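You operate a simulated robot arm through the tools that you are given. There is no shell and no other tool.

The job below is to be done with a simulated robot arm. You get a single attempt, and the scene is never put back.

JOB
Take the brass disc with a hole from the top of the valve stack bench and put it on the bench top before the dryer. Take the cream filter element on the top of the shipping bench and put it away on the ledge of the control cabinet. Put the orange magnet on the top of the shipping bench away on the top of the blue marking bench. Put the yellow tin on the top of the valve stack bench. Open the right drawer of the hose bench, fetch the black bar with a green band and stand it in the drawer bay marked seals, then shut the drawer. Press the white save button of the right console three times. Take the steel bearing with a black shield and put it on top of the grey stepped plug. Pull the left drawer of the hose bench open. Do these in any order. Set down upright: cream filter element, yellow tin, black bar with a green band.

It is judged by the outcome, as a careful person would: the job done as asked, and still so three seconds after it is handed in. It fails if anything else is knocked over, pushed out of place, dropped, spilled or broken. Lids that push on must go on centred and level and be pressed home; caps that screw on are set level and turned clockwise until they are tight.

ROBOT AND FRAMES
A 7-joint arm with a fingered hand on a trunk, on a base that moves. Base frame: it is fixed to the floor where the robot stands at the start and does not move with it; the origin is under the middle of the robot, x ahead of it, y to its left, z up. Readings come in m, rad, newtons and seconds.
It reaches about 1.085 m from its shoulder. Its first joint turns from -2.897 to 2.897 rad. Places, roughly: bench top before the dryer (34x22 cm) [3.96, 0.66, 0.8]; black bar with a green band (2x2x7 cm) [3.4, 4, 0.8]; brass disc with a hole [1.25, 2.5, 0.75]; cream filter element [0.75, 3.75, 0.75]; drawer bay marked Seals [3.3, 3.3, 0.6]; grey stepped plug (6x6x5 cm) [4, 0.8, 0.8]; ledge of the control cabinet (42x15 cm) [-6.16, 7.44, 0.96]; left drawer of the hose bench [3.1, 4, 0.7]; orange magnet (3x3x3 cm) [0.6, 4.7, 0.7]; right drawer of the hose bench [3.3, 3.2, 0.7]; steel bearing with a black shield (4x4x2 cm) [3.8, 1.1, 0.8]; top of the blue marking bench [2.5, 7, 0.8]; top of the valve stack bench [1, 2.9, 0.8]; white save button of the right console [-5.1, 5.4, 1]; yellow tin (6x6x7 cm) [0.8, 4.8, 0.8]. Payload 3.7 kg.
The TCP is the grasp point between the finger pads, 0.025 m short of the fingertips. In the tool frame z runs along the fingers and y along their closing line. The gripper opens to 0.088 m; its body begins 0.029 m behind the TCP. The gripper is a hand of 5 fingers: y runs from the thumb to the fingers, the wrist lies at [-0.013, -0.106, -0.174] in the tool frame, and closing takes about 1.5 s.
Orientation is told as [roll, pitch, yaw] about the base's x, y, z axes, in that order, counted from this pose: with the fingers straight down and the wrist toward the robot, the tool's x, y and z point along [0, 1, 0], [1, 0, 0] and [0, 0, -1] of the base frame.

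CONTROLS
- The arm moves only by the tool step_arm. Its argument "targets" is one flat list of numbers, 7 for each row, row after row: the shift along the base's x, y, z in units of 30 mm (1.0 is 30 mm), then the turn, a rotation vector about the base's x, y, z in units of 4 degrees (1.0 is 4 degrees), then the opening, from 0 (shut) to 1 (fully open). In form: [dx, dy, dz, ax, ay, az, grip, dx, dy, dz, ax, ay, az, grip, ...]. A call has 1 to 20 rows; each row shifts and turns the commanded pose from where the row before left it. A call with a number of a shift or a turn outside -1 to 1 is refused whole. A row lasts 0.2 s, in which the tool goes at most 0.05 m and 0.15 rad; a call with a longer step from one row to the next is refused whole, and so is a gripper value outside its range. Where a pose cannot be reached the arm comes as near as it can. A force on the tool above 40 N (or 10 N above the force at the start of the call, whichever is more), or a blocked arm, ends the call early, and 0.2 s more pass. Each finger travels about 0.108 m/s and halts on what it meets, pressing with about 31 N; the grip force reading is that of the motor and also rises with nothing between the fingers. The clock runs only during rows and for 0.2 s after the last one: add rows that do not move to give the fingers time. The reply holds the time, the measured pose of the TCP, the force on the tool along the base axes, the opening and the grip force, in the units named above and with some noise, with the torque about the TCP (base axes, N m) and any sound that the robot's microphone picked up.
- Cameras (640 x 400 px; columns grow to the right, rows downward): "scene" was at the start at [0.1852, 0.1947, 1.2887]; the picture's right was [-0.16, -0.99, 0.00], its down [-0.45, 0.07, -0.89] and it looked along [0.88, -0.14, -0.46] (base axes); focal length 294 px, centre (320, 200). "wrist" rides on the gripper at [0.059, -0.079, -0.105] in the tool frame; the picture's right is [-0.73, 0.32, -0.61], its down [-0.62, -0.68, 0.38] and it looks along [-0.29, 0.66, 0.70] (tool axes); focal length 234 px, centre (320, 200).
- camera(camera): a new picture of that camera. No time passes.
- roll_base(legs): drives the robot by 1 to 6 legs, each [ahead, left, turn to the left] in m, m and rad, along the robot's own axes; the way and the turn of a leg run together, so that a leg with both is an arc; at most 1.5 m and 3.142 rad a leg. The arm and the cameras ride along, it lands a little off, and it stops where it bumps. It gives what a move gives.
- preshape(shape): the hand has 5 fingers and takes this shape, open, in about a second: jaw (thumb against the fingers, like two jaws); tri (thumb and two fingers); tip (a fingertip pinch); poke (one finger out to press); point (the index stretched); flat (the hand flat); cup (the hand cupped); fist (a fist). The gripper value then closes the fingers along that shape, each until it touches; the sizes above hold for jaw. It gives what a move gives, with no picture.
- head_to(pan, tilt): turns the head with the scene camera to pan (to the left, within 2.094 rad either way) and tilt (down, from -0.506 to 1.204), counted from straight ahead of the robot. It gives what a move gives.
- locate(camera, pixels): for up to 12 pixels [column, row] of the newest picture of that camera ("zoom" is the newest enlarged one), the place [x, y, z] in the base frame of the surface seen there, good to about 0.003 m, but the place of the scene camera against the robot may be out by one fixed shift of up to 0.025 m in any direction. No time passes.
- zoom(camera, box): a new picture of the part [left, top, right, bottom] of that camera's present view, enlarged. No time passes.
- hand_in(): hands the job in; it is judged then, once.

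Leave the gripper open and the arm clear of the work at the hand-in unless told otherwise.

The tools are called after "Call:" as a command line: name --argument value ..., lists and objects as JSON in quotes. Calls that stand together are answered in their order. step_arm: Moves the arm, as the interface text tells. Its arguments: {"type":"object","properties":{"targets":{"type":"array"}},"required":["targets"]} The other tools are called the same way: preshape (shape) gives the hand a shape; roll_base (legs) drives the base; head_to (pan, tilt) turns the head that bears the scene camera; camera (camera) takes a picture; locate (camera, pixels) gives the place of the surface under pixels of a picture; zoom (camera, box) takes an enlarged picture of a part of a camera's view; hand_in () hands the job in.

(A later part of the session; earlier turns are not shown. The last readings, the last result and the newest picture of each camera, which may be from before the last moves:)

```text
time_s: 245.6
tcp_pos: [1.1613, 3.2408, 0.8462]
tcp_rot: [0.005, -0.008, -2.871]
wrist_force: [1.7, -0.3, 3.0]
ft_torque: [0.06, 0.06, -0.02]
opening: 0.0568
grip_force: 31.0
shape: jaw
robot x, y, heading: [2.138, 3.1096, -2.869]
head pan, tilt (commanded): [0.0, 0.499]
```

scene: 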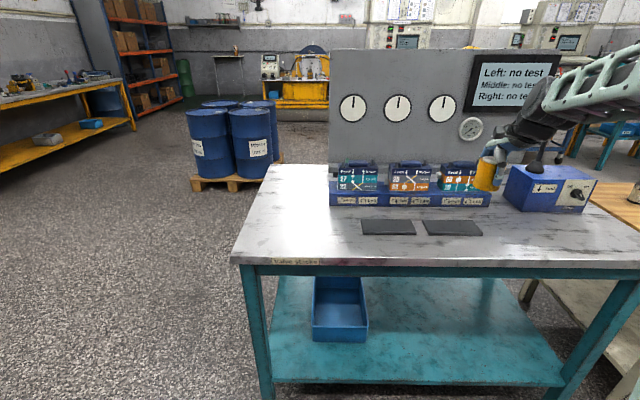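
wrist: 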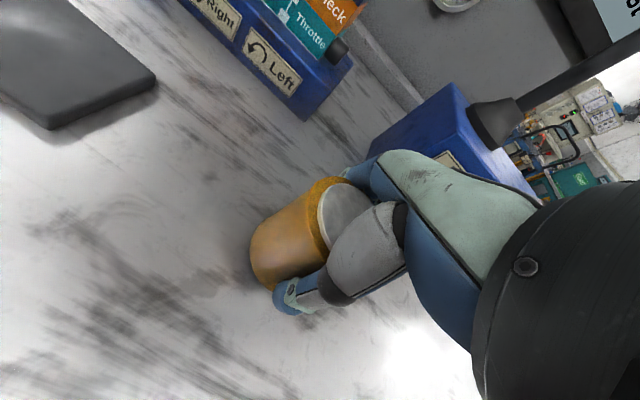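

Contact (+3 N). I open the hand and rise straight up.

Call:
step_arm --targets '[0, 0, 0, 0, 0, 0, 0.7, 0, 0, 0, 0, 0, 0, 0.85, 0, 0, 0, 0, 0, 0, 1, 0, 0, 0, 0, 0, 0, 1, 0, 0, 0.3, 0, 0, 0, 1, 0, 0, 0.7, 0, 0, 0, 1, 0, 0, 1, 0, 0, 0, 1, 0, 0, 1, 0, 0, 0, 1, 0, 0, 1, 0, 0, 0, 1, 0, 0, 1, 0, 0, 0, 1, 0, 0, 1, 0, 0, 0, 1, 0, 0, 0, 0, 0, 0, 1]'

Call:
camera --camera "wrist"

Call:
camera --camera "scene"

```text
time_s: 248.2
tcp_pos: [1.1599, 3.2433, 1.0245]
tcp_rot: [0.004, -0.007, -2.873]
wrist_force: [-0.5, 0.4, -0.3]
ft_torque: [-0.02, -0.01, 0.01]
opening: 0.088
grip_force: 0.1
shape: jaw
robot x, y, heading: [2.1375, 3.1107, -2.869]
head pan, tilt (commanded): [0.0, 0.499]
```

```text
taken
```

wrist: 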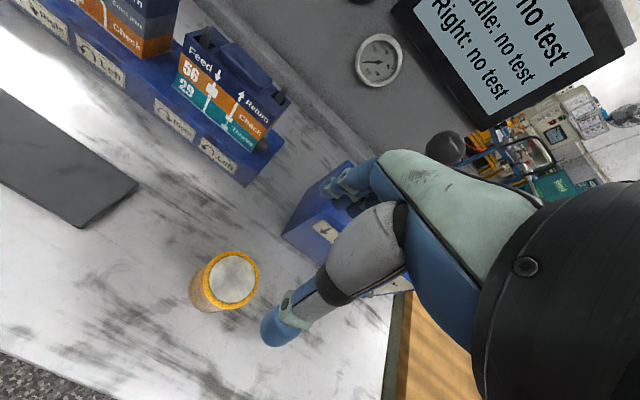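

```text
taken
```

scene: 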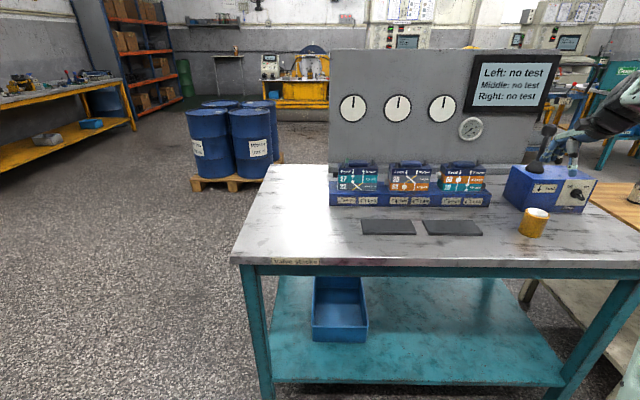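

The tin stands on the valve stack bench. I draw the hand back 10 cm and return along the same way to the shipping bench for the magnet.

Call:
step_arm --targets '[0.9, 0.1, 0, 0, 0, 0, 1, 0.9, 0.1, 0, 0, 0, 0, 1, 0.9, 0.1, 0, 0, 0, 0, 1, 0.9, 0.1, 0, 0, 0, 0, 1, 0, 0, 0, 0, 0, 0, 1]'

Call:
roll_base --legs '[[-0.06, -0.907, 0.0], [-0.1, -0.907, 0.0]]'

Call:
camera --camera "scene"

Call:
camera --camera "wrist"

```text
time_s: 249.4
tcp_pos: [1.2685, 3.2518, 1.0254]
tcp_rot: [0.005, -0.006, -2.872]
wrist_force: [-0.1, -0.2, 0.5]
ft_torque: [0.0, 0.02, 0.02]
opening: 0.088
grip_force: 0.1
shape: jaw
robot x, y, heading: [2.1358, 3.1036, -2.866]
head pan, tilt (commanded): [0.0, 0.499]
```

```text
time_s: 258.6
tcp_pos: [0.9333, 5.0396, 1.0255]
tcp_rot: [0.006, -0.007, -2.876]
wrist_force: [0.3, -0.2, -0.2]
ft_torque: [0.02, 0.01, 0.01]
opening: 0.0879
grip_force: 0.0
shape: jaw
robot x, y, heading: [1.7978, 4.8909, -2.875]
head pan, tilt (commanded): [0.0, 0.499]
```

```text
taken
```

scene: 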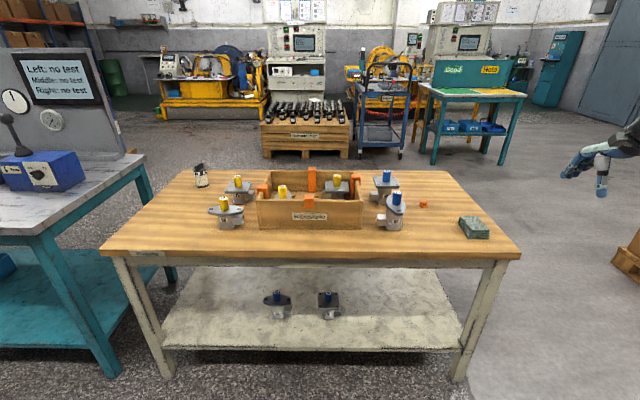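

```text
taken
```

wrist: 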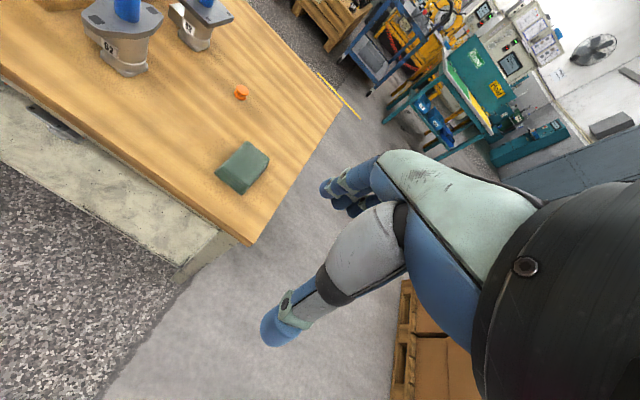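

The magnet and the green block are in view. I bring the hand 0.2 m to the left, then roll forward 0.36 m.

Call:
step_arm --targets '[0.25, -0.905, 0, 0, 0, 0, 1, 0.25, -0.905, 0, 0, 0, 0, 1, 0.25, -0.905, 0, 0, 0, 0, 1, 0.25, -0.905, 0, 0, 0, 0, 1, 0.25, -0.905, 0, 0, 0, 0, 1, 0.25, -0.905, 0, 0, 0, 0, 1, 0.25, -0.905, 0, 0, 0, 0, 1]'

Call:
roll_base --legs '[[0.36, 0.0, 0.0]]'

Call:
camera --camera "wrist"

```text
time_s: 260.2
tcp_pos: [0.9851, 4.8473, 1.0234]
tcp_rot: [0.005, -0.007, -2.878]
wrist_force: [-0.2, 0.7, -0.6]
ft_torque: [0.0, 0.0, -0.01]
opening: 0.0878
grip_force: 0.2
shape: jaw
robot x, y, heading: [1.8002, 4.8878, -2.871]
head pan, tilt (commanded): [0.0, 0.499]
```

```text
time_s: 262.4
tcp_pos: [0.6418, 4.7512, 1.0243]
tcp_rot: [0.006, -0.006, -2.874]
wrist_force: [-0.4, 0.3, -0.1]
ft_torque: [-0.02, 0.01, 0.0]
opening: 0.0879
grip_force: 0.1
shape: jaw
robot x, y, heading: [1.4575, 4.7998, -2.871]
head pan, tilt (commanded): [0.0, 0.499]
```

```text
taken
```

wrist: 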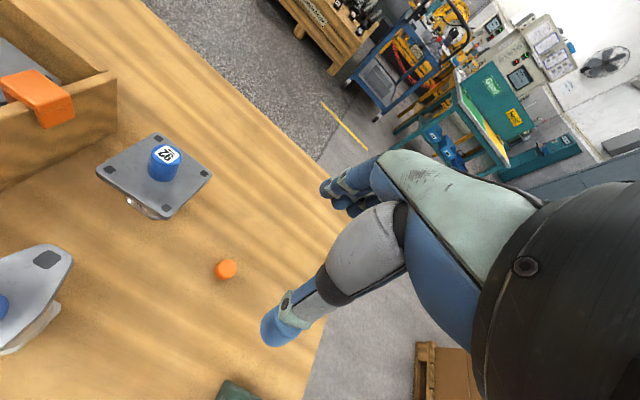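

The magnet shows at (226, 269). I enlarge and measure it.

Call:
zoom --camera "wrist" --box '[186, 235, 266, 305]'

Call:
locate --camera "zoom" --pixels '[[330, 195], [280, 190], [380, 195], [330, 150], [330, 245], [290, 240], [365, 160], [270, 215], [200, 300], [460, 120]]'

```text
5.71 times, centred on (226, 270) of wrist
```

zoom: 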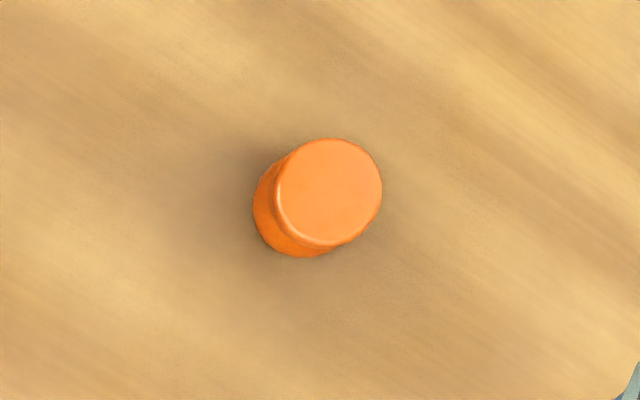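

```text
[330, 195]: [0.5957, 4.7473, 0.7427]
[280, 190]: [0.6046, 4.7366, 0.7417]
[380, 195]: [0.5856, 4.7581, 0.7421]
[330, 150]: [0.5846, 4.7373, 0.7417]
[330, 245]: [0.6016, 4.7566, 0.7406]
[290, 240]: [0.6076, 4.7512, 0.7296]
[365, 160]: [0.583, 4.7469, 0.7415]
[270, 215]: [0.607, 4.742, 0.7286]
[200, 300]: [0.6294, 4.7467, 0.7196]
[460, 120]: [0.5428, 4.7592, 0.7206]
```

The magnet's centre is (0.595, 4.7475), top 0.742, 2.8 cm wide. I narrow the hand to 53 mm, move over it and descend to z≈0.80.

Call:
step_arm --targets '[-0.78, -0.06, 0, 0, 0, 0, 0.6, -0.78, -0.06, -0.5, 0, 0, 0, 0.6, 0, 0, -1, 0, 0, 0, 0.6, 0, 0, -1, 0, 0, 0, 0.6, 0, 0, -1, 0, 0, 0, 0.6, 0, 0, -1, 0, 0, 0, 0.6, 0, 0, -1, 0, 0, 0, 0.6, 0, 0, -1, 0, 0, 0, 0.6, 0, 0, -1, 0, 0, 0, 0.6, 0, 0, 0, 0, 0, 0, 0.6]'

Call:
camera --camera "wrist"

Call:
camera --camera "scene"

```text
time_s: 264.6
tcp_pos: [0.5925, 4.7474, 0.7991]
tcp_rot: [0.005, -0.006, -2.875]
wrist_force: [0.0, -0.2, 0.1]
ft_torque: [0.0, 0.0, -0.01]
opening: 0.0534
grip_force: 0.1
shape: jaw
robot x, y, heading: [1.4553, 4.796, -2.872]
head pan, tilt (commanded): [0.0, 0.499]
```

```text
taken
```

wrist: 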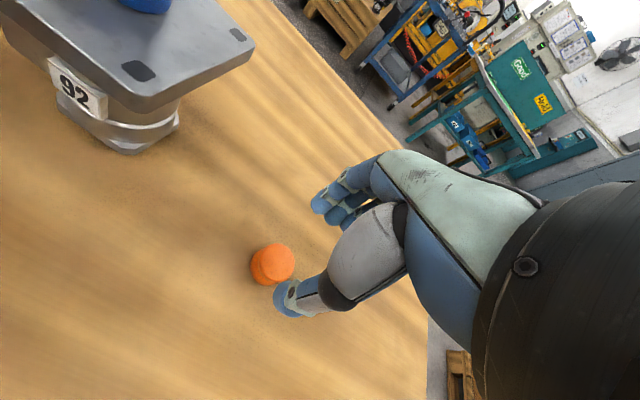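

```text
taken
```

scene: 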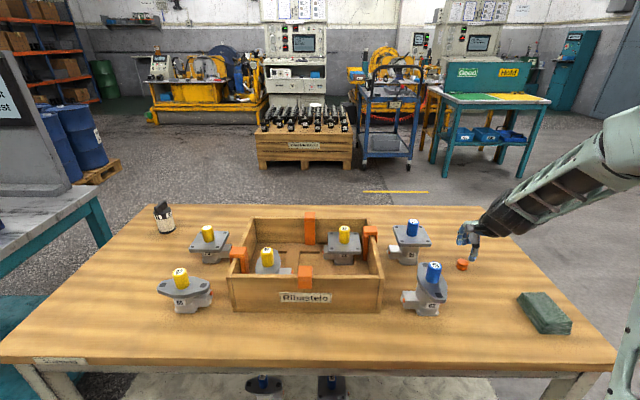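

The magnet is about 3 mm nearer the thumb. I correct, go down to z≈0.748, and close.

Call:
step_arm --targets '[0.1, 0.02, -0.6, 0, 0, 0, 0.6, 0, 0, -0.6, 0, 0, 0, 0.6, 0, 0, -0.48, 0, 0, 0, 0.6, 0, 0, 0, 0, 0, 0, 0.6]'

Call:
camera --camera "wrist"

```text
time_s: 265.6
tcp_pos: [0.5961, 4.7469, 0.7485]
tcp_rot: [0.005, -0.006, -2.874]
wrist_force: [-0.4, 0.3, -0.7]
ft_torque: [0.0, -0.01, 0.01]
opening: 0.053
grip_force: 0.0
shape: jaw
robot x, y, heading: [1.4551, 4.7965, -2.869]
head pan, tilt (commanded): [0.0, 0.499]
```

```text
taken
```

wrist: 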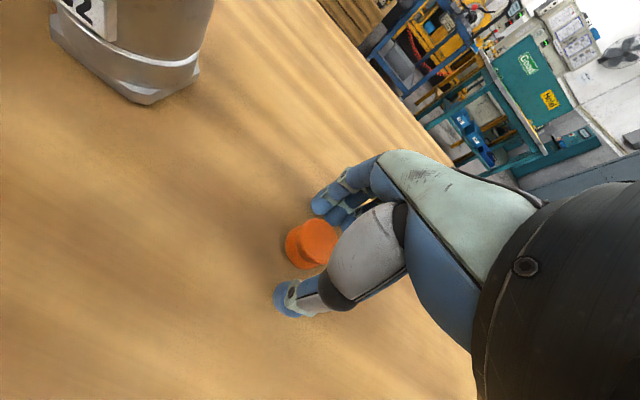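

Call:
step_arm --targets '[0, 0, 0, 0, 0, 0, 0.3, 0, 0, 0, 0, 0, 0, 0, 0, 0, 0, 0, 0, 0, 0, 0, 0, 0, 0, 0, 0, 0, 0, 0, 0, 0, 0, 0, 0, 0, 0, 0, 0, 0, 0, 0, 0, 0, 0.3, 0, 0, 0, 0, 0, 0, 0.8, 0, 0, 0, 0, 0, 0, 1, 0, 0, 0, 0, 0, 0, 0, 0, 0, 0, 0]'

Call:
camera --camera "wrist"

```text
time_s: 267.9
tcp_pos: [0.597, 4.747, 0.8105]
tcp_rot: [0.006, -0.006, -2.874]
wrist_force: [-0.5, 0.8, -0.4]
ft_torque: [-0.02, 0.01, -0.01]
opening: 0.0221
grip_force: 30.4
shape: jaw
robot x, y, heading: [1.4598, 4.7906, -2.87]
head pan, tilt (commanded): [0.0, 0.499]
```

```text
taken
```

wrist: 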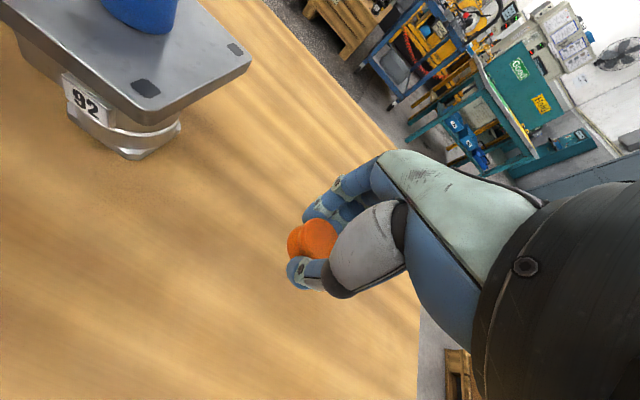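

The magnet is held. I lift to z 1.02, back off, roll north over open floor and turn around clockwise to face the blue marking bench.

Call:
step_arm --targets '[0, 0, 1, 0, 0, 0, 0, 0, 0, 1, 0, 0, 0, 0, 0, 0, 1, 0, 0, 0, 0, 0, 0, 1, 0, 0, 0, 0, 0, 0, 1, 0, 0, 0, 0, 0, 0, 1, 0, 0, 0, 0, 0, 0, 1, 0, 0, 0, 0, 0, 0, 0, 0, 0, 0, 0]'

Call:
roll_base --legs '[[-0.4, 0.0, 0.0], [0.0, -0.85, 0.0], [0.0, 0.0, -1.57], [0.0, 0.0, -1.58]]'

Call:
head_to --pan 0.5 --tilt 0.35

Call:
camera --camera "scene"

Call:
camera --camera "wrist"

```text
time_s: 269.6
tcp_pos: [0.5974, 4.7475, 1.0214]
tcp_rot: [0.004, -0.007, -2.873]
wrist_force: [-0.2, -0.2, 0.5]
ft_torque: [-0.01, -0.02, -0.02]
opening: 0.0222
grip_force: 31.1
shape: jaw
robot x, y, heading: [1.4562, 4.7954, -2.871]
head pan, tilt (commanded): [0.0, 0.499]
```

```text
time_s: 283.8
tcp_pos: [2.46, 5.8228, 1.0212]
tcp_rot: [0.004, -0.007, 0.317]
wrist_force: [-0.2, 0.2, 0.2]
ft_torque: [0.0, 0.0, 0.03]
opening: 0.022
grip_force: 31.0
shape: jaw
robot x, y, heading: [1.6032, 5.7337, 0.323]
head pan, tilt (commanded): [0.0, 0.499]
```

```text
time_s: 284.8
tcp_pos: [2.4598, 5.8248, 1.0209]
tcp_rot: [0.004, -0.007, 0.318]
wrist_force: [-1.0, 0.3, 0.1]
ft_torque: [0.0, 0.03, -0.02]
opening: 0.0218
grip_force: 30.9
shape: jaw
robot x, y, heading: [1.6014, 5.7356, 0.319]
head pan, tilt (commanded): [0.499, 0.351]
```

```text
taken
```

scene: 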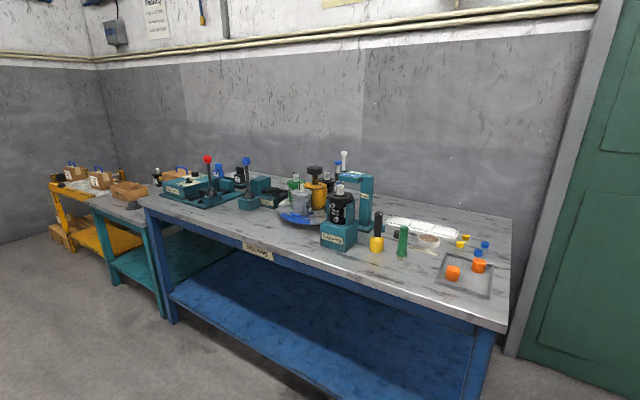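

```text
taken
```

wrist: 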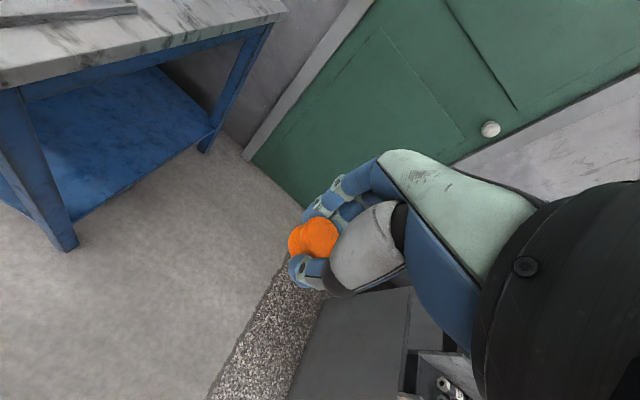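

I see the blue bench with a label at (258, 254). I enlarge the label and the top.

Call:
zoom --camera "scene" --box '[130, 140, 330, 270]'

Call:
zoom --camera "scene" --box '[310, 180, 530, 320]'

Call:
locate --camera "scene" --pixels '[[340, 262], [300, 240], [400, 285], [455, 300], [270, 225], [220, 215], [505, 320], [145, 195], [445, 255], [490, 298], [405, 225], [250, 205]]'

```text
3.08 times, centred on (230, 205) of scene
```

zoom: 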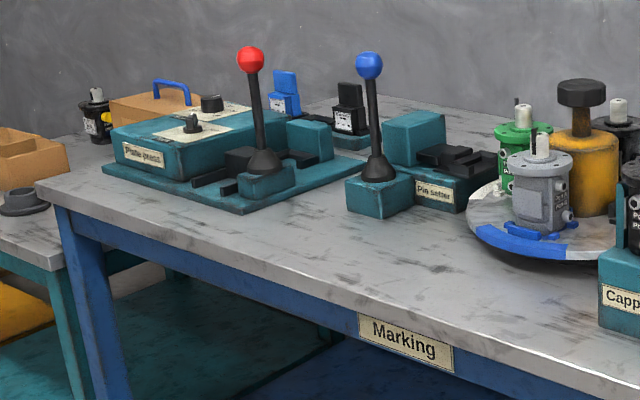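

```text
2.86 times, centred on (420, 250) of scene
```

zoom: 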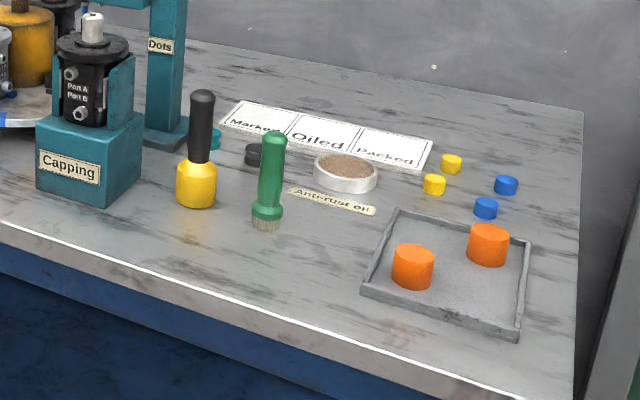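

```text
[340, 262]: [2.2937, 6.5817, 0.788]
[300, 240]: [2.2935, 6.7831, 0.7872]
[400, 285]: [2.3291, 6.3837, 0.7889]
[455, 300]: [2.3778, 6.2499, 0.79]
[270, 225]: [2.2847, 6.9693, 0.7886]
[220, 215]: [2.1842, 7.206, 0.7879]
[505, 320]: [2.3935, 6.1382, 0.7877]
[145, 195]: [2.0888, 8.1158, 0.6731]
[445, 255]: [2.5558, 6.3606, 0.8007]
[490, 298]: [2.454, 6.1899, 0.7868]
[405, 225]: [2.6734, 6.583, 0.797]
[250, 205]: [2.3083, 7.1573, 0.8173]
```

It is the marking bench. A free place on the top is left of the tray, near zoom (310, 268). I measure there and the neighbours.

Call:
locate --camera "zoom" --pixels '[[310, 268], [290, 290], [265, 225], [365, 292], [400, 212], [345, 205], [195, 200], [200, 260], [230, 300], [330, 240], [150, 240], [310, 335]]'

```text
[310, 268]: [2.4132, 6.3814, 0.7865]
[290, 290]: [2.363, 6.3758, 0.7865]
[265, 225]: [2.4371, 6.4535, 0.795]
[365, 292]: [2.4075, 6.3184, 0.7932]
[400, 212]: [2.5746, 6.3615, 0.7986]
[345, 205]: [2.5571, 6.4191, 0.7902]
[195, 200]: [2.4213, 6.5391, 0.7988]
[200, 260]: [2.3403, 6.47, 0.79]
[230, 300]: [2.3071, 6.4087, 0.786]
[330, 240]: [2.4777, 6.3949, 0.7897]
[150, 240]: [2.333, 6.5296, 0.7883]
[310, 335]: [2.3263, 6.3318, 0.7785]
```

The bench's front middle, near (2.26, 6.97), between the pin setter and the round table looks free. I back 0.15 m and roll left along the bench, keeping the hand before its front edge.

Call:
roll_base --legs '[[-0.17, 0.0, -0.06], [0.0, 1.15, 0.0]]'

Call:
head_to --pan 0.0 --tilt 0.5

Call:
camera --camera "scene"

Call:
camera --camera "wrist"

```text
time_s: 291.8
tcp_pos: [1.9866, 6.8716, 1.0213]
tcp_rot: [0.005, -0.006, 0.275]
wrist_force: [0.6, -0.9, 0.3]
ft_torque: [0.01, 0.05, -0.04]
opening: 0.0221
grip_force: 31.2
shape: jaw
robot x, y, heading: [1.1273, 6.8148, 0.278]
head pan, tilt (commanded): [0.499, 0.351]
```

```text
time_s: 292.7
tcp_pos: [1.9881, 6.873, 1.0215]
tcp_rot: [0.007, -0.007, 0.274]
wrist_force: [0.1, 0.9, 0.0]
ft_torque: [0.01, 0.01, 0.01]
opening: 0.0224
grip_force: 31.3
shape: jaw
robot x, y, heading: [1.1284, 6.8173, 0.275]
head pan, tilt (commanded): [0.0, 0.499]
```

```text
taken
```

scene: 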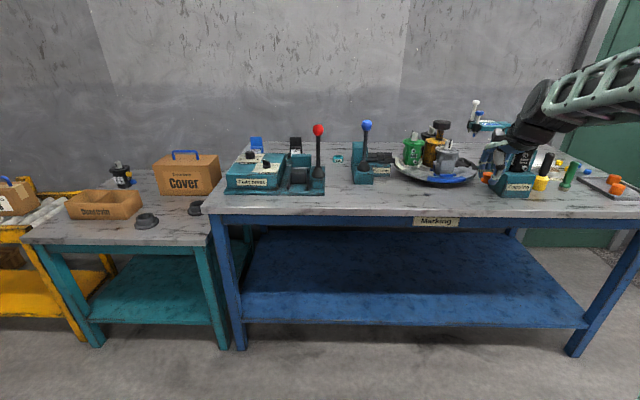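

```text
taken
```

wrist: 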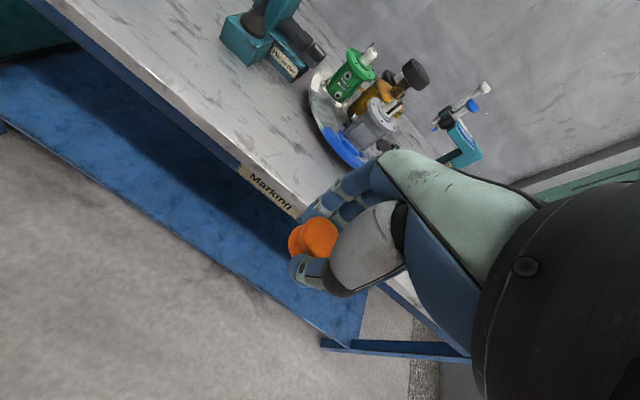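

The wrist view shows a free strip before the pin setter and round table at about (245, 115). I measure it.

Call:
locate --camera "wrist" --pixels '[[245, 115], [225, 100], [260, 140], [280, 170], [270, 75], [312, 115], [250, 60], [330, 160], [235, 155], [200, 60], [220, 40], [285, 70]]'

Call:
zoom --camera "wrist" --box '[190, 20, 382, 200]'

```text
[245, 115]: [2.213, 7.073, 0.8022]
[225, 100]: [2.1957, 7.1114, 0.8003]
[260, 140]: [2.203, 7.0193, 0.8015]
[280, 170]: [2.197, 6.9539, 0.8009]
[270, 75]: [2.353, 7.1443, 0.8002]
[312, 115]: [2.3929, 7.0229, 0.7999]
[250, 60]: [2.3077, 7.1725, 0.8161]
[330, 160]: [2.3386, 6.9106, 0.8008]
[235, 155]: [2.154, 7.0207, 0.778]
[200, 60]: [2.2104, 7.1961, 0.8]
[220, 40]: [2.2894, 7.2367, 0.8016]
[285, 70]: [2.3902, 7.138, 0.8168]
```

```text
2.22 times, centred on (286, 110) of wrist
```

zoom: 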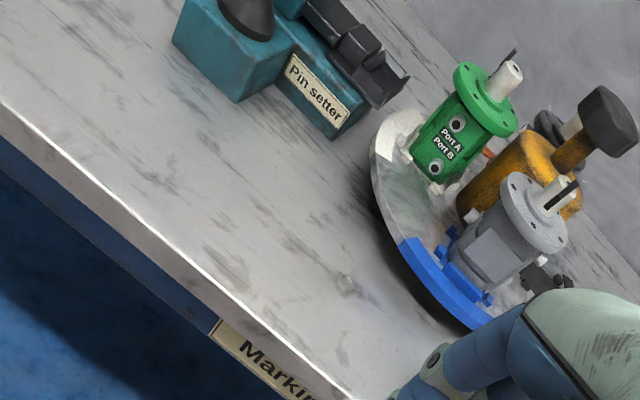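

A free spot is (2.225, 7.02), 7 cm in from the edge, 13+ cm from the neighbours. I roll forward 0.25 m, then shift the hand over it.

Call:
roll_base --legs '[[0.25, 0.0, 0.0]]'

Call:
camera --camera "wrist"

```text
time_s: 294.6
tcp_pos: [2.2315, 6.9355, 1.0216]
tcp_rot: [0.006, -0.007, 0.271]
wrist_force: [0.9, 0.4, 0.2]
ft_torque: [0.01, -0.01, 0.0]
opening: 0.022
grip_force: 30.7
shape: jaw
robot x, y, heading: [1.3738, 6.8868, 0.273]
head pan, tilt (commanded): [0.0, 0.499]
```

```text
taken
```

wrist: 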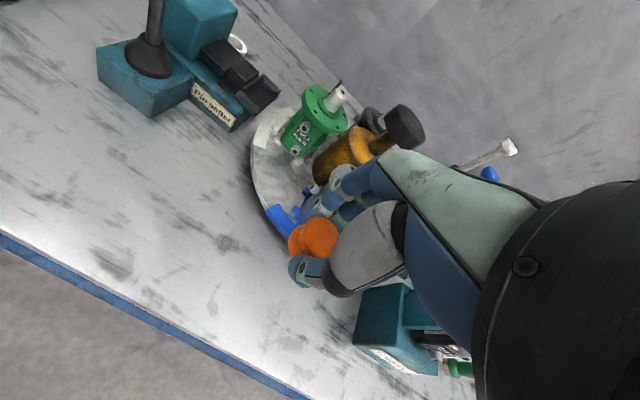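

I shift 8 cm left over the spot and lower to just above the top.

Call:
step_arm --targets '[-0.07, 0.94, 0, 0, 0, 0, 0, -0.07, 0.94, 0, 0, 0, 0, 0, -0.07, 0.94, 0, 0, 0, 0, 0, 0, 0, -1, 0, 0, 0, 0, 0, 0, -1, 0, 0, 0, 0, 0, 0, -1, 0, 0, 0, 0, 0, 0, -1, 0, 0, 0, 0, 0, 0, -1, 0, 0, 0, 0, 0, 0, -0.8, 0, 0, 0, 0, 0, 0, -0.3, 0, 0, 0, 0, 0, 0, 0, 0, 0, 0, 0]'

Call:
camera --camera "wrist"

Call:
zoom --camera "scene" --box '[330, 110, 560, 250]'

```text
time_s: 297.0
tcp_pos: [2.2245, 7.0218, 0.8374]
tcp_rot: [0.005, -0.006, 0.27]
wrist_force: [0.8, -1.0, 0.6]
ft_torque: [0.0, 0.01, 0.02]
opening: 0.0222
grip_force: 31.2
shape: jaw
robot x, y, heading: [1.3709, 6.8827, 0.274]
head pan, tilt (commanded): [0.0, 0.499]
```

```text
taken
```

wrist: 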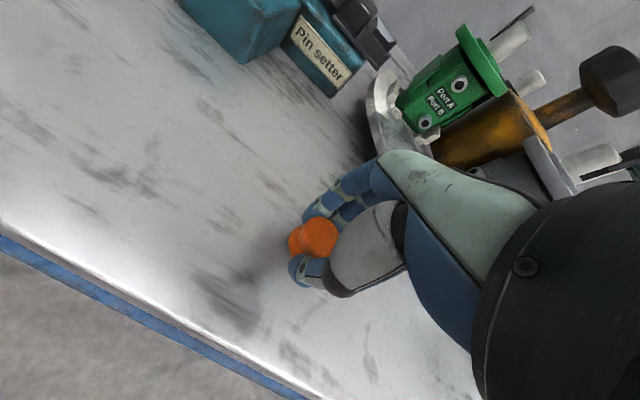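

```text
2.78 times, centred on (445, 180) of scene
```

zoom: 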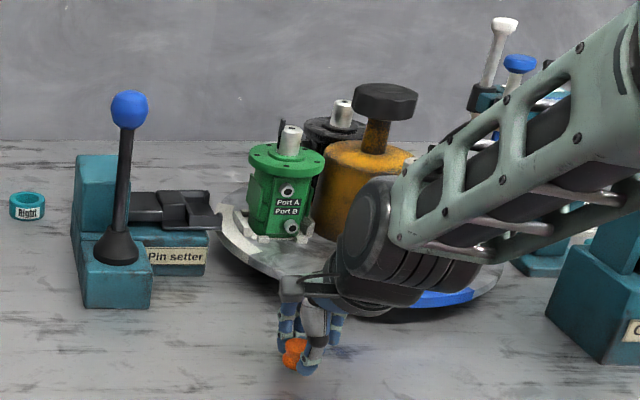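

The magnet is just above the marble. I lower in small steps till contact.

Call:
step_arm --targets '[0, 0, -0.17, 0, 0, 0, 0, 0, 0, -0.05, 0, 0, 0, 0, 0, 0, -0.04, 0, 0, 0, 0, 0, 0, 0, 0, 0, 0, 0]'

```text
time_s: 298.0
tcp_pos: [2.2249, 7.0209, 0.8302]
tcp_rot: [0.007, -0.008, 0.271]
wrist_force: [-0.4, 0.7, -0.9]
ft_torque: [-0.03, 0.02, -0.01]
opening: 0.0221
grip_force: 31.0
shape: jaw
robot x, y, heading: [1.3721, 6.8862, 0.273]
head pan, tilt (commanded): [0.0, 0.499]
```

Call:
step_arm --targets '[0, 0, -0.05, 0, 0, 0, 0, 0, 0, 0, 0, 0, 0, 0]'

```text
time_s: 298.6
tcp_pos: [2.2245, 7.0208, 0.8287]
tcp_rot: [0.006, -0.008, 0.272]
wrist_force: [1.1, -0.3, -0.8]
ft_torque: [0.01, 0.03, 0.01]
opening: 0.022
grip_force: 31.3
shape: jaw
robot x, y, heading: [1.3787, 6.8824, 0.276]
head pan, tilt (commanded): [0.0, 0.499]
```

Call:
step_arm --targets '[0, 0, -0.05, 0, 0, 0, 0, 0, 0, 0, 0, 0, 0, 0]'

```text
time_s: 299.2
tcp_pos: [2.2247, 7.0218, 0.8288]
tcp_rot: [0.007, -0.006, 0.272]
wrist_force: [-1.0, 0.3, 5.7]
ft_torque: [0.06, -0.08, -0.05]
opening: 0.0222
grip_force: 30.9
shape: jaw
robot x, y, heading: [1.3696, 6.8854, 0.277]
head pan, tilt (commanded): [0.0, 0.499]
```

Contact (+5.7 N). I open the hand to half and rise.

Call:
step_arm --targets '[0, 0, 0, 0, 0, 0, 0.35, 0, 0, 0, 0, 0, 0, 0.5, 0, 0, 0, 0, 0, 0, 0.6, 0, 0, 0, 0, 0, 0, 0.6, 0, 0, 0.5, 0, 0, 0, 0.6, 0, 0, 1, 0, 0, 0, 0.6, 0, 0, 1, 0, 0, 0, 0.6, 0, 0, 1, 0, 0, 0, 0.6, 0, 0, 1, 0, 0, 0, 0.6, 0, 0, 1, 0, 0, 0, 1, 0, 0, 1, 0, 0, 0, 1, 0, 0, 0, 0, 0, 0, 1]'

Call:
camera --camera "wrist"

Call:
camera --camera "scene"

```text
time_s: 301.8
tcp_pos: [2.2252, 7.022, 1.0232]
tcp_rot: [0.005, -0.008, 0.272]
wrist_force: [0.1, 0.0, 0.1]
ft_torque: [-0.01, -0.01, 0.0]
opening: 0.0876
grip_force: 0.1
shape: jaw
robot x, y, heading: [1.3719, 6.8859, 0.272]
head pan, tilt (commanded): [0.0, 0.499]
```

```text
taken
```

wrist: 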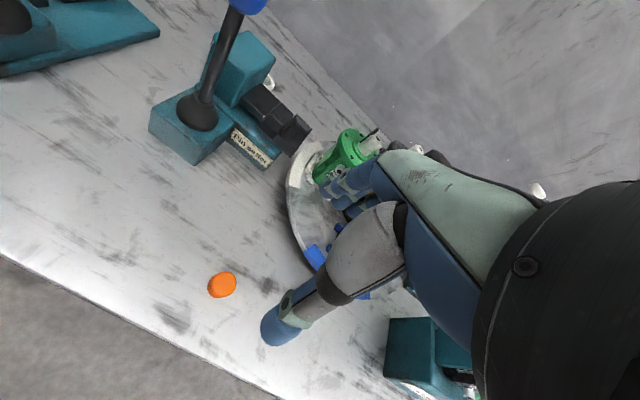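

```text
taken
```

scene: 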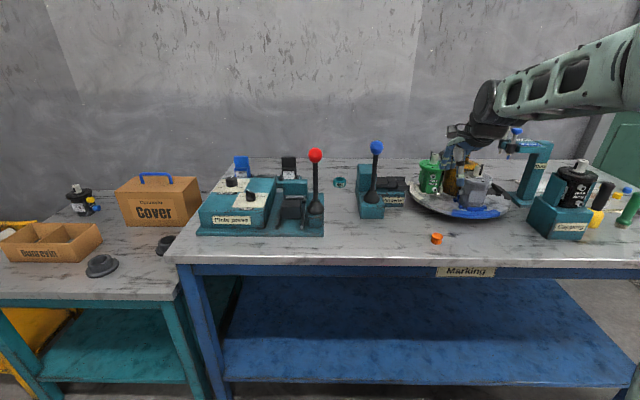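

The orange magnet is set down on the marking bench. I back off 0.3 m and look west to plan the way round to the shipping bench's far side for the filter element.

Call:
roll_base --legs '[[-0.35, 0.0, 0.0]]'

Call:
head_to --pan 2.09 --tilt 0.35

Call:
camera --camera "scene"

Call:
head_to --pan -2.0 --tilt 0.35

Call:
camera --camera "scene"

```text
time_s: 304.0
tcp_pos: [1.8909, 6.9268, 1.0222]
tcp_rot: [0.005, -0.006, 0.269]
wrist_force: [0.4, -0.8, 0.0]
ft_torque: [0.0, 0.03, -0.01]
opening: 0.0876
grip_force: 0.1
shape: jaw
robot x, y, heading: [1.0344, 6.7926, 0.275]
head pan, tilt (commanded): [0.0, 0.499]
```

```text
time_s: 306.0
tcp_pos: [1.8888, 6.9279, 1.0233]
tcp_rot: [0.006, -0.007, 0.27]
wrist_force: [-0.7, -0.3, 0.7]
ft_torque: [-0.02, -0.03, -0.02]
opening: 0.0878
grip_force: 0.1
shape: jaw
robot x, y, heading: [1.0358, 6.7905, 0.274]
head pan, tilt (commanded): [2.089, 0.351]
```

```text
taken
```

scene: 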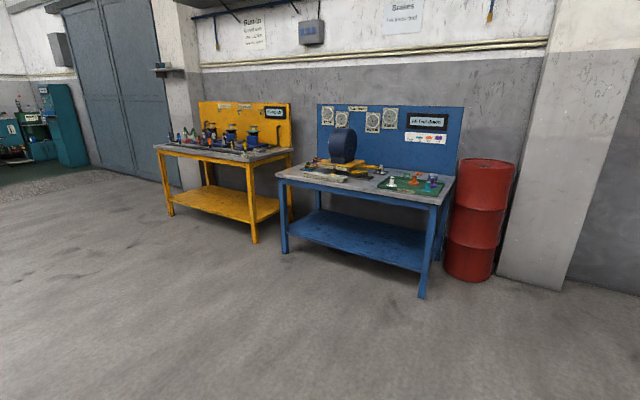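

```text
time_s: 309.3
tcp_pos: [1.8912, 6.9281, 1.0229]
tcp_rot: [0.007, -0.006, 0.27]
wrist_force: [0.0, 0.9, -0.5]
ft_torque: [0.02, -0.02, 0.0]
opening: 0.0878
grip_force: 0.0
shape: jaw
robot x, y, heading: [1.036, 6.7882, 0.275]
head pan, tilt (commanded): [-2.0, 0.351]
```

```text
taken
```

scene: 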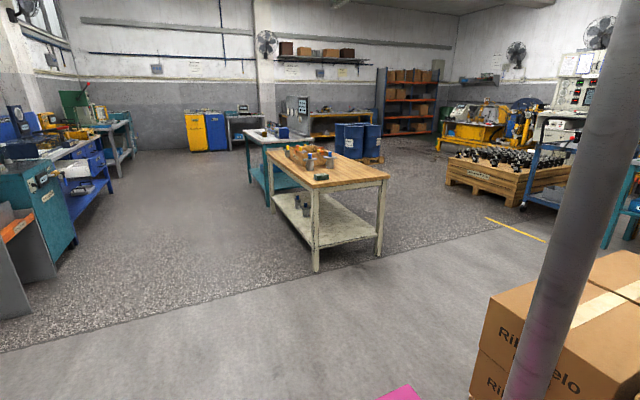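

I see the shipping bench's north end, the pallet with boxes close on the right, and a crate with dark parts at (500, 185) west of the bench. I measure the passages.

Call:
locate --camera "scene" --pixels '[[316, 270], [379, 255], [447, 187], [500, 203], [490, 350], [485, 390], [520, 208], [345, 190], [273, 207], [600, 260], [400, 390], [370, 160]]'

```text
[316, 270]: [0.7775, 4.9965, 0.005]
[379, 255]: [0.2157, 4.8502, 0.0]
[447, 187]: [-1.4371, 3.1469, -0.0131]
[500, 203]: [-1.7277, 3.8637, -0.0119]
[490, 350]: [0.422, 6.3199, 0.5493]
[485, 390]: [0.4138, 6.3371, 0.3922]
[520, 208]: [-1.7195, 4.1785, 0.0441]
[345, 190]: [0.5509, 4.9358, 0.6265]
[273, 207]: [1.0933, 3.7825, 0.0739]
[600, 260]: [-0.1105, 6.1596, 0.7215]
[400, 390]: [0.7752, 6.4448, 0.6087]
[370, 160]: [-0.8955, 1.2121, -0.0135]
```

The passage between the pallet (y≥6.15) and the bench (y≤5.0) is wide enough. I raise the hand a little, roll south to (1.1, 5.6), then backward west through the gap to about (-0.15, 5.55).

Call:
step_arm --targets '[0, 0, 1, 0, 0, 0, 1, 0, 0, 1, 0, 0, 0, 1, 0, 0, 0, 0, 0, 0, 1]'

Call:
roll_base --legs '[[-0.26, -1.163, 0.0], [-1.217, 0.291, 0.0]]'

Call:
head_to --pan -0.9 --tilt 0.45

Call:
camera --camera "scene"

```text
time_s: 310.1
tcp_pos: [1.8891, 6.9266, 1.0848]
tcp_rot: [0.005, -0.007, 0.268]
wrist_force: [0.0, -0.6, 0.6]
ft_torque: [-0.01, -0.03, 0.03]
opening: 0.0879
grip_force: 0.0
shape: jaw
robot x, y, heading: [1.0358, 6.7941, 0.275]
head pan, tilt (commanded): [-2.0, 0.351]
```

```text
time_s: 322.1
tcp_pos: [0.6975, 5.6896, 1.0826]
tcp_rot: [0.005, -0.008, 0.254]
wrist_force: [-0.4, -0.1, 0.3]
ft_torque: [0.05, -0.01, -0.01]
opening: 0.0875
grip_force: 0.0
shape: jaw
robot x, y, heading: [-0.1583, 5.5696, 0.257]
head pan, tilt (commanded): [-2.0, 0.351]
```

```text
time_s: 323.4
tcp_pos: [0.6985, 5.6899, 1.0834]
tcp_rot: [0.006, -0.005, 0.256]
wrist_force: [-1.3, 0.4, 0.0]
ft_torque: [-0.01, 0.02, -0.02]
opening: 0.0877
grip_force: 0.0
shape: jaw
robot x, y, heading: [-0.1537, 5.5708, 0.253]
head pan, tilt (commanded): [-0.901, 0.45]
```

```text
taken
```

scene: 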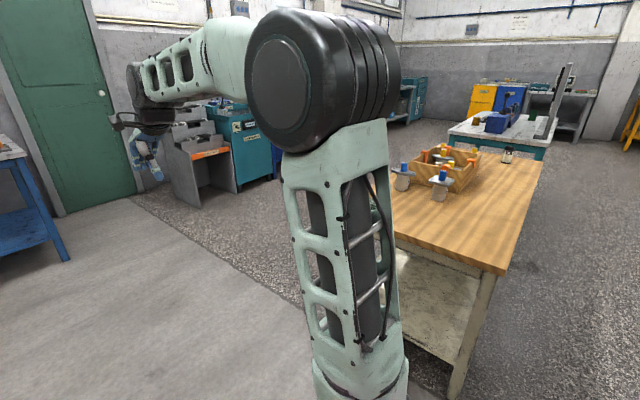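

The way south along the bench's west side is free. I roll right 1.75 m to stand west of the filter element.

Call:
roll_base --legs '[[-0.27, -0.875, 0.0], [-0.25, -0.875, 0.0]]'

Call:
head_to --pan 0.0 --tilt 0.5

Call:
camera --camera "scene"

Call:
camera --camera "wrist"

```text
time_s: 326.8
tcp_pos: [0.63, 5.1923, 1.0843]
tcp_rot: [0.007, -0.006, 0.336]
wrist_force: [0.8, -0.5, 0.3]
ft_torque: [0.0, 0.01, -0.01]
opening: 0.0877
grip_force: 0.1
shape: jaw
robot x, y, heading: [-0.2124, 5.0015, 0.339]
head pan, tilt (commanded): [-0.901, 0.45]
stopped in leg 1: the robot was blocked; the commanded pose is now the measured one
```

```text
time_s: 328.0
tcp_pos: [0.6304, 5.1927, 1.0833]
tcp_rot: [0.005, -0.007, 0.337]
wrist_force: [-0.6, -0.5, 0.1]
ft_torque: [0.0, -0.01, -0.01]
opening: 0.0878
grip_force: 0.0
shape: jaw
robot x, y, heading: [-0.2104, 5.0025, 0.339]
head pan, tilt (commanded): [0.0, 0.499]
```

```text
taken
```

scene: 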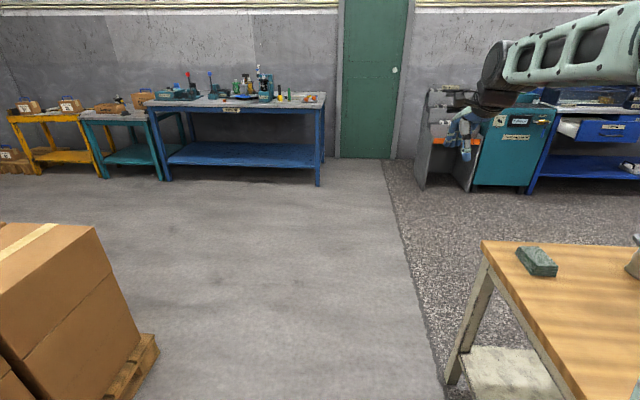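

```text
taken
```

wrist: 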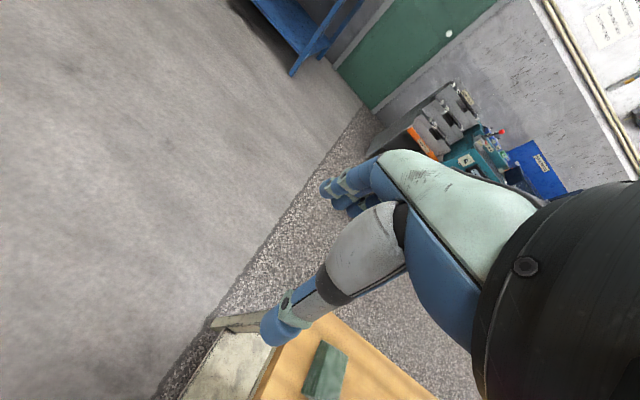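

The base bumped, most likely against the bench's north-west leg, and turned slightly. I check that nothing moved, then back off to the west.

Call:
roll_base --legs '[[-0.36, 0.0, 0.0], [0.0, 0.0, -0.08]]'

Call:
head_to --pan -0.6 --tilt 0.5

Call:
camera --camera "scene"

```text
time_s: 330.8
tcp_pos: [0.3049, 5.0038, 1.0841]
tcp_rot: [0.007, -0.008, 0.253]
wrist_force: [0.5, 0.7, 0.5]
ft_torque: [-0.02, -0.04, -0.01]
opening: 0.088
grip_force: 0.1
shape: jaw
robot x, y, heading: [-0.547, 4.8803, 0.253]
head pan, tilt (commanded): [0.0, 0.499]
```

```text
time_s: 331.8
tcp_pos: [0.3049, 5.0029, 1.0842]
tcp_rot: [0.007, -0.007, 0.254]
wrist_force: [0.3, -0.1, 0.5]
ft_torque: [-0.01, -0.01, 0.02]
opening: 0.0875
grip_force: 0.1
shape: jaw
robot x, y, heading: [-0.5479, 4.8818, 0.255]
head pan, tilt (commanded): [-0.6, 0.499]
```

```text
taken
```

scene: 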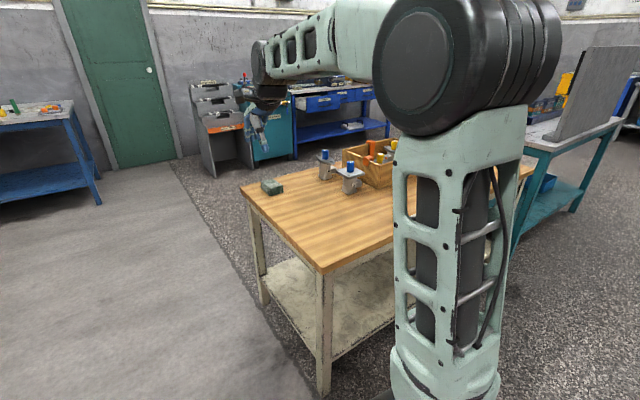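

The bench looks as before. I verify its leg positions against the earlier measure (NW leg 0.216, 4.850; NE leg 0.778, 4.997).

Call:
locate --camera "scene" --pixels '[[324, 392], [264, 300], [272, 188], [350, 185], [325, 168], [322, 268], [240, 187], [500, 210], [410, 160]]'

```text
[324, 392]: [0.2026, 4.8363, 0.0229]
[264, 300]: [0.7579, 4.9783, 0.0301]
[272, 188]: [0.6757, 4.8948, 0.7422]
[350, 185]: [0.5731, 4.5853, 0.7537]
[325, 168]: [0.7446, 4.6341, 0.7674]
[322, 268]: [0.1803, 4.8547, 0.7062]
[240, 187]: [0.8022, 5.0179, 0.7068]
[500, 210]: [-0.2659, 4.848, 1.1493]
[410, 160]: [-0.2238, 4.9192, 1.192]
```

The bench hasn't moved. I roll right 1.1 m along its west side at a safe distance.

Call:
roll_base --legs '[[0.0, -1.1, 0.0]]'

Call:
head_to --pan 0.0 --tilt 0.5

Call:
camera --camera "scene"

Call:
camera --camera "wrist"

```text
time_s: 337.4
tcp_pos: [0.5847, 3.9409, 1.0843]
tcp_rot: [0.006, -0.006, 0.259]
wrist_force: [-0.1, 0.1, -0.4]
ft_torque: [0.01, -0.02, -0.02]
opening: 0.0877
grip_force: 0.1
shape: jaw
robot x, y, heading: [-0.2694, 3.8168, 0.259]
head pan, tilt (commanded): [-0.6, 0.499]
```

```text
time_s: 338.4
tcp_pos: [0.5854, 3.9414, 1.0832]
tcp_rot: [0.006, -0.008, 0.258]
wrist_force: [0.1, -0.2, 0.3]
ft_torque: [0.01, 0.0, -0.02]
opening: 0.0879
grip_force: 0.0
shape: jaw
robot x, y, heading: [-0.2671, 3.8206, 0.261]
head pan, tilt (commanded): [0.0, 0.499]
```

```text
taken
```

scene: 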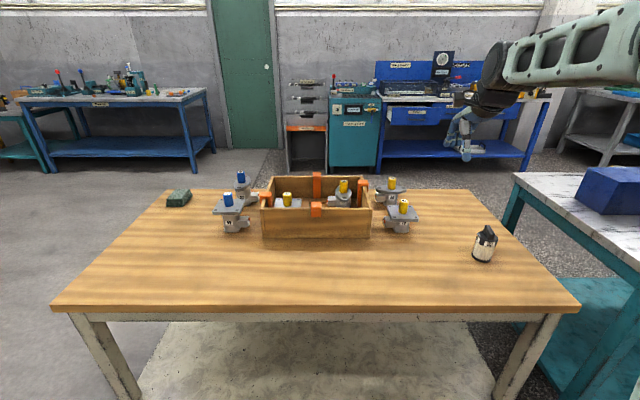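

```text
taken
```

wrist: 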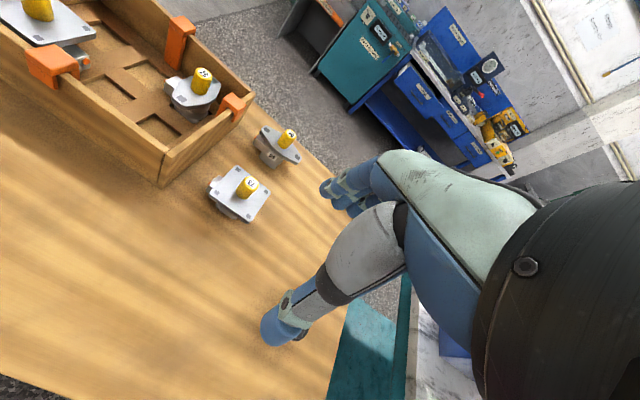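

The filter element is at scene (485, 245). I enlarge it to see its shape and measure.

Call:
zoom --camera "scene" --box '[450, 210, 530, 280]'

Call:
locate --camera "zoom" --pixels '[[280, 280], [270, 200], [300, 125], [250, 180], [315, 190], [240, 270], [320, 270], [275, 165], [200, 250]]'

```text
5.71 times, centred on (490, 245) of scene
```

zoom: 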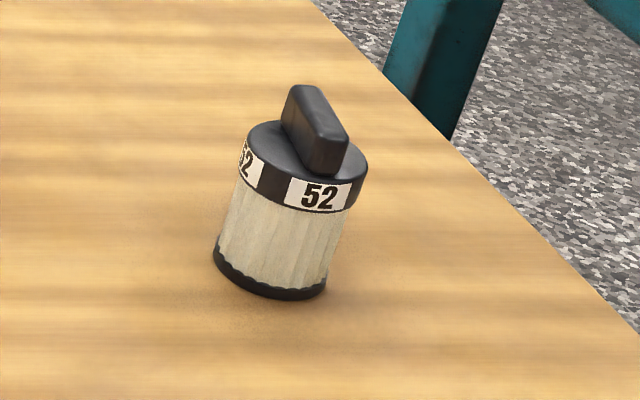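

```text
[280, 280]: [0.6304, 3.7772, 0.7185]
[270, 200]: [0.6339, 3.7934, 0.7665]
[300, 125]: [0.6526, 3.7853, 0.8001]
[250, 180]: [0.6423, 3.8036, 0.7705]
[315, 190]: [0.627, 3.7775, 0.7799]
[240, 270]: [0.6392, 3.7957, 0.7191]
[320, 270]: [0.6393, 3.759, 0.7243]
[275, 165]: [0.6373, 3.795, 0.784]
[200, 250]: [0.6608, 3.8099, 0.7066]
```

It's a cream cylinder about 4.5 cm wide with a black cap and a fin on top (about 9 cm in all). I roll right 0.12 m to get it before the hand for a wrist-camera measure.

Call:
roll_base --legs '[[-0.04, -0.12, 0.0]]'

Call:
camera --camera "wrist"

```text
time_s: 339.7
tcp_pos: [0.5792, 3.811, 1.0839]
tcp_rot: [0.006, -0.006, 0.252]
wrist_force: [0.2, -1.1, -0.6]
ft_torque: [0.0, -0.02, 0.01]
opening: 0.0879
grip_force: 0.0
shape: jaw
robot x, y, heading: [-0.2755, 3.6905, 0.257]
head pan, tilt (commanded): [0.0, 0.499]
```

```text
taken
```

wrist: 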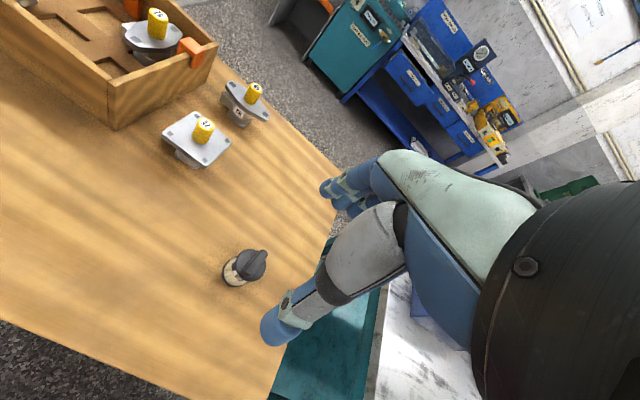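

Call:
zoom --camera "wrist" --box '[204, 230, 292, 305]'

```text
5.33 times, centred on (248, 268) of wrist
```

zoom: 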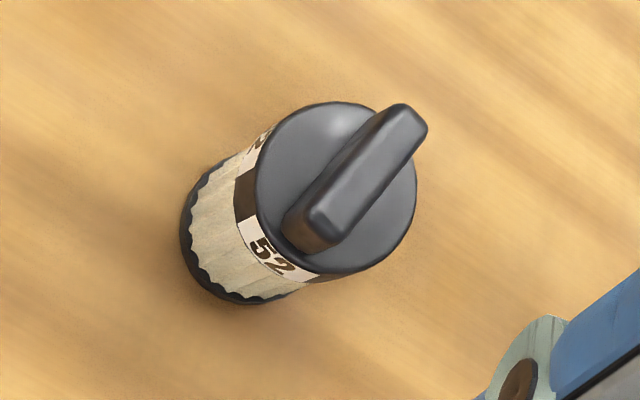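

Call:
locate --camera "zoom" --pixels '[[262, 190], [412, 190], [335, 106], [345, 268], [280, 135], [395, 245], [322, 212], [408, 115], [365, 160], [300, 200], [415, 140], [200, 220]]'

```text
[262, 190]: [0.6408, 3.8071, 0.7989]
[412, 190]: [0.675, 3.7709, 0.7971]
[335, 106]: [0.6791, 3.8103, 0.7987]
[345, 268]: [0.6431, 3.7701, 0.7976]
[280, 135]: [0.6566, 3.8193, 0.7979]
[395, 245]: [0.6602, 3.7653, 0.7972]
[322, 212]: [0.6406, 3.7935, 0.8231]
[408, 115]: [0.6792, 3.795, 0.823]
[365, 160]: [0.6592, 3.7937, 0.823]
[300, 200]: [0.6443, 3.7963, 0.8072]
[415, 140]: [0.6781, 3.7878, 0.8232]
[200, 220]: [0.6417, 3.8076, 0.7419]
```

Cap centre (0.659, 3.7905), top 0.798, 5.2 cm wide; fin top at 0.823. I'll grip the cap from above with TCP at 0.80 so the palm stays over the fin. First I go to z≈0.87 above it.

Call:
step_arm --targets '[0.887, -0.228, 0, 0, 0, 0, 1, 0.887, -0.228, 0, 0, 0, 0, 1, 0.887, -0.228, 0, 0, 0, 0, 1, 0, 0, -1, 0, 0, 0, 1, 0, 0, -1, 0, 0, 0, 1, 0, 0, -1, 0, 0, 0, 1, 0, 0, -1, 0, 0, 0, 1, 0, 0, -1, 0, 0, 0, 1, 0, 0, -1, 0, 0, 0, 1, 0, 0, -1, 0, 0, 0, 1, 0, 0, 0, 0, 0, 0, 1]'

Call:
camera --camera "wrist"

Call:
zoom --camera "scene" --box '[430, 140, 590, 290]'

```text
time_s: 342.1
tcp_pos: [0.6588, 3.791, 0.8744]
tcp_rot: [0.006, -0.007, 0.254]
wrist_force: [0.3, 0.3, -0.4]
ft_torque: [0.01, 0.02, -0.01]
opening: 0.0874
grip_force: 0.1
shape: jaw
robot x, y, heading: [-0.2781, 3.6907, 0.255]
head pan, tilt (commanded): [0.0, 0.499]
```

```text
taken
```

wrist: 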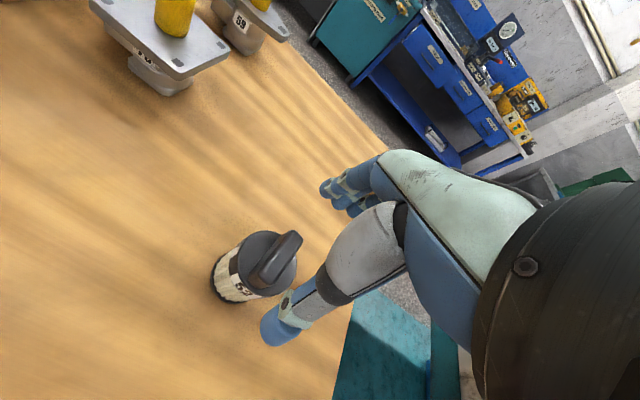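

```text
2.67 times, centred on (510, 215) of scene
```

zoom: 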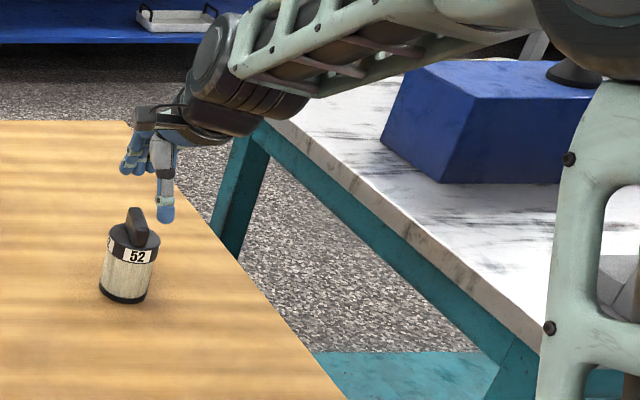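

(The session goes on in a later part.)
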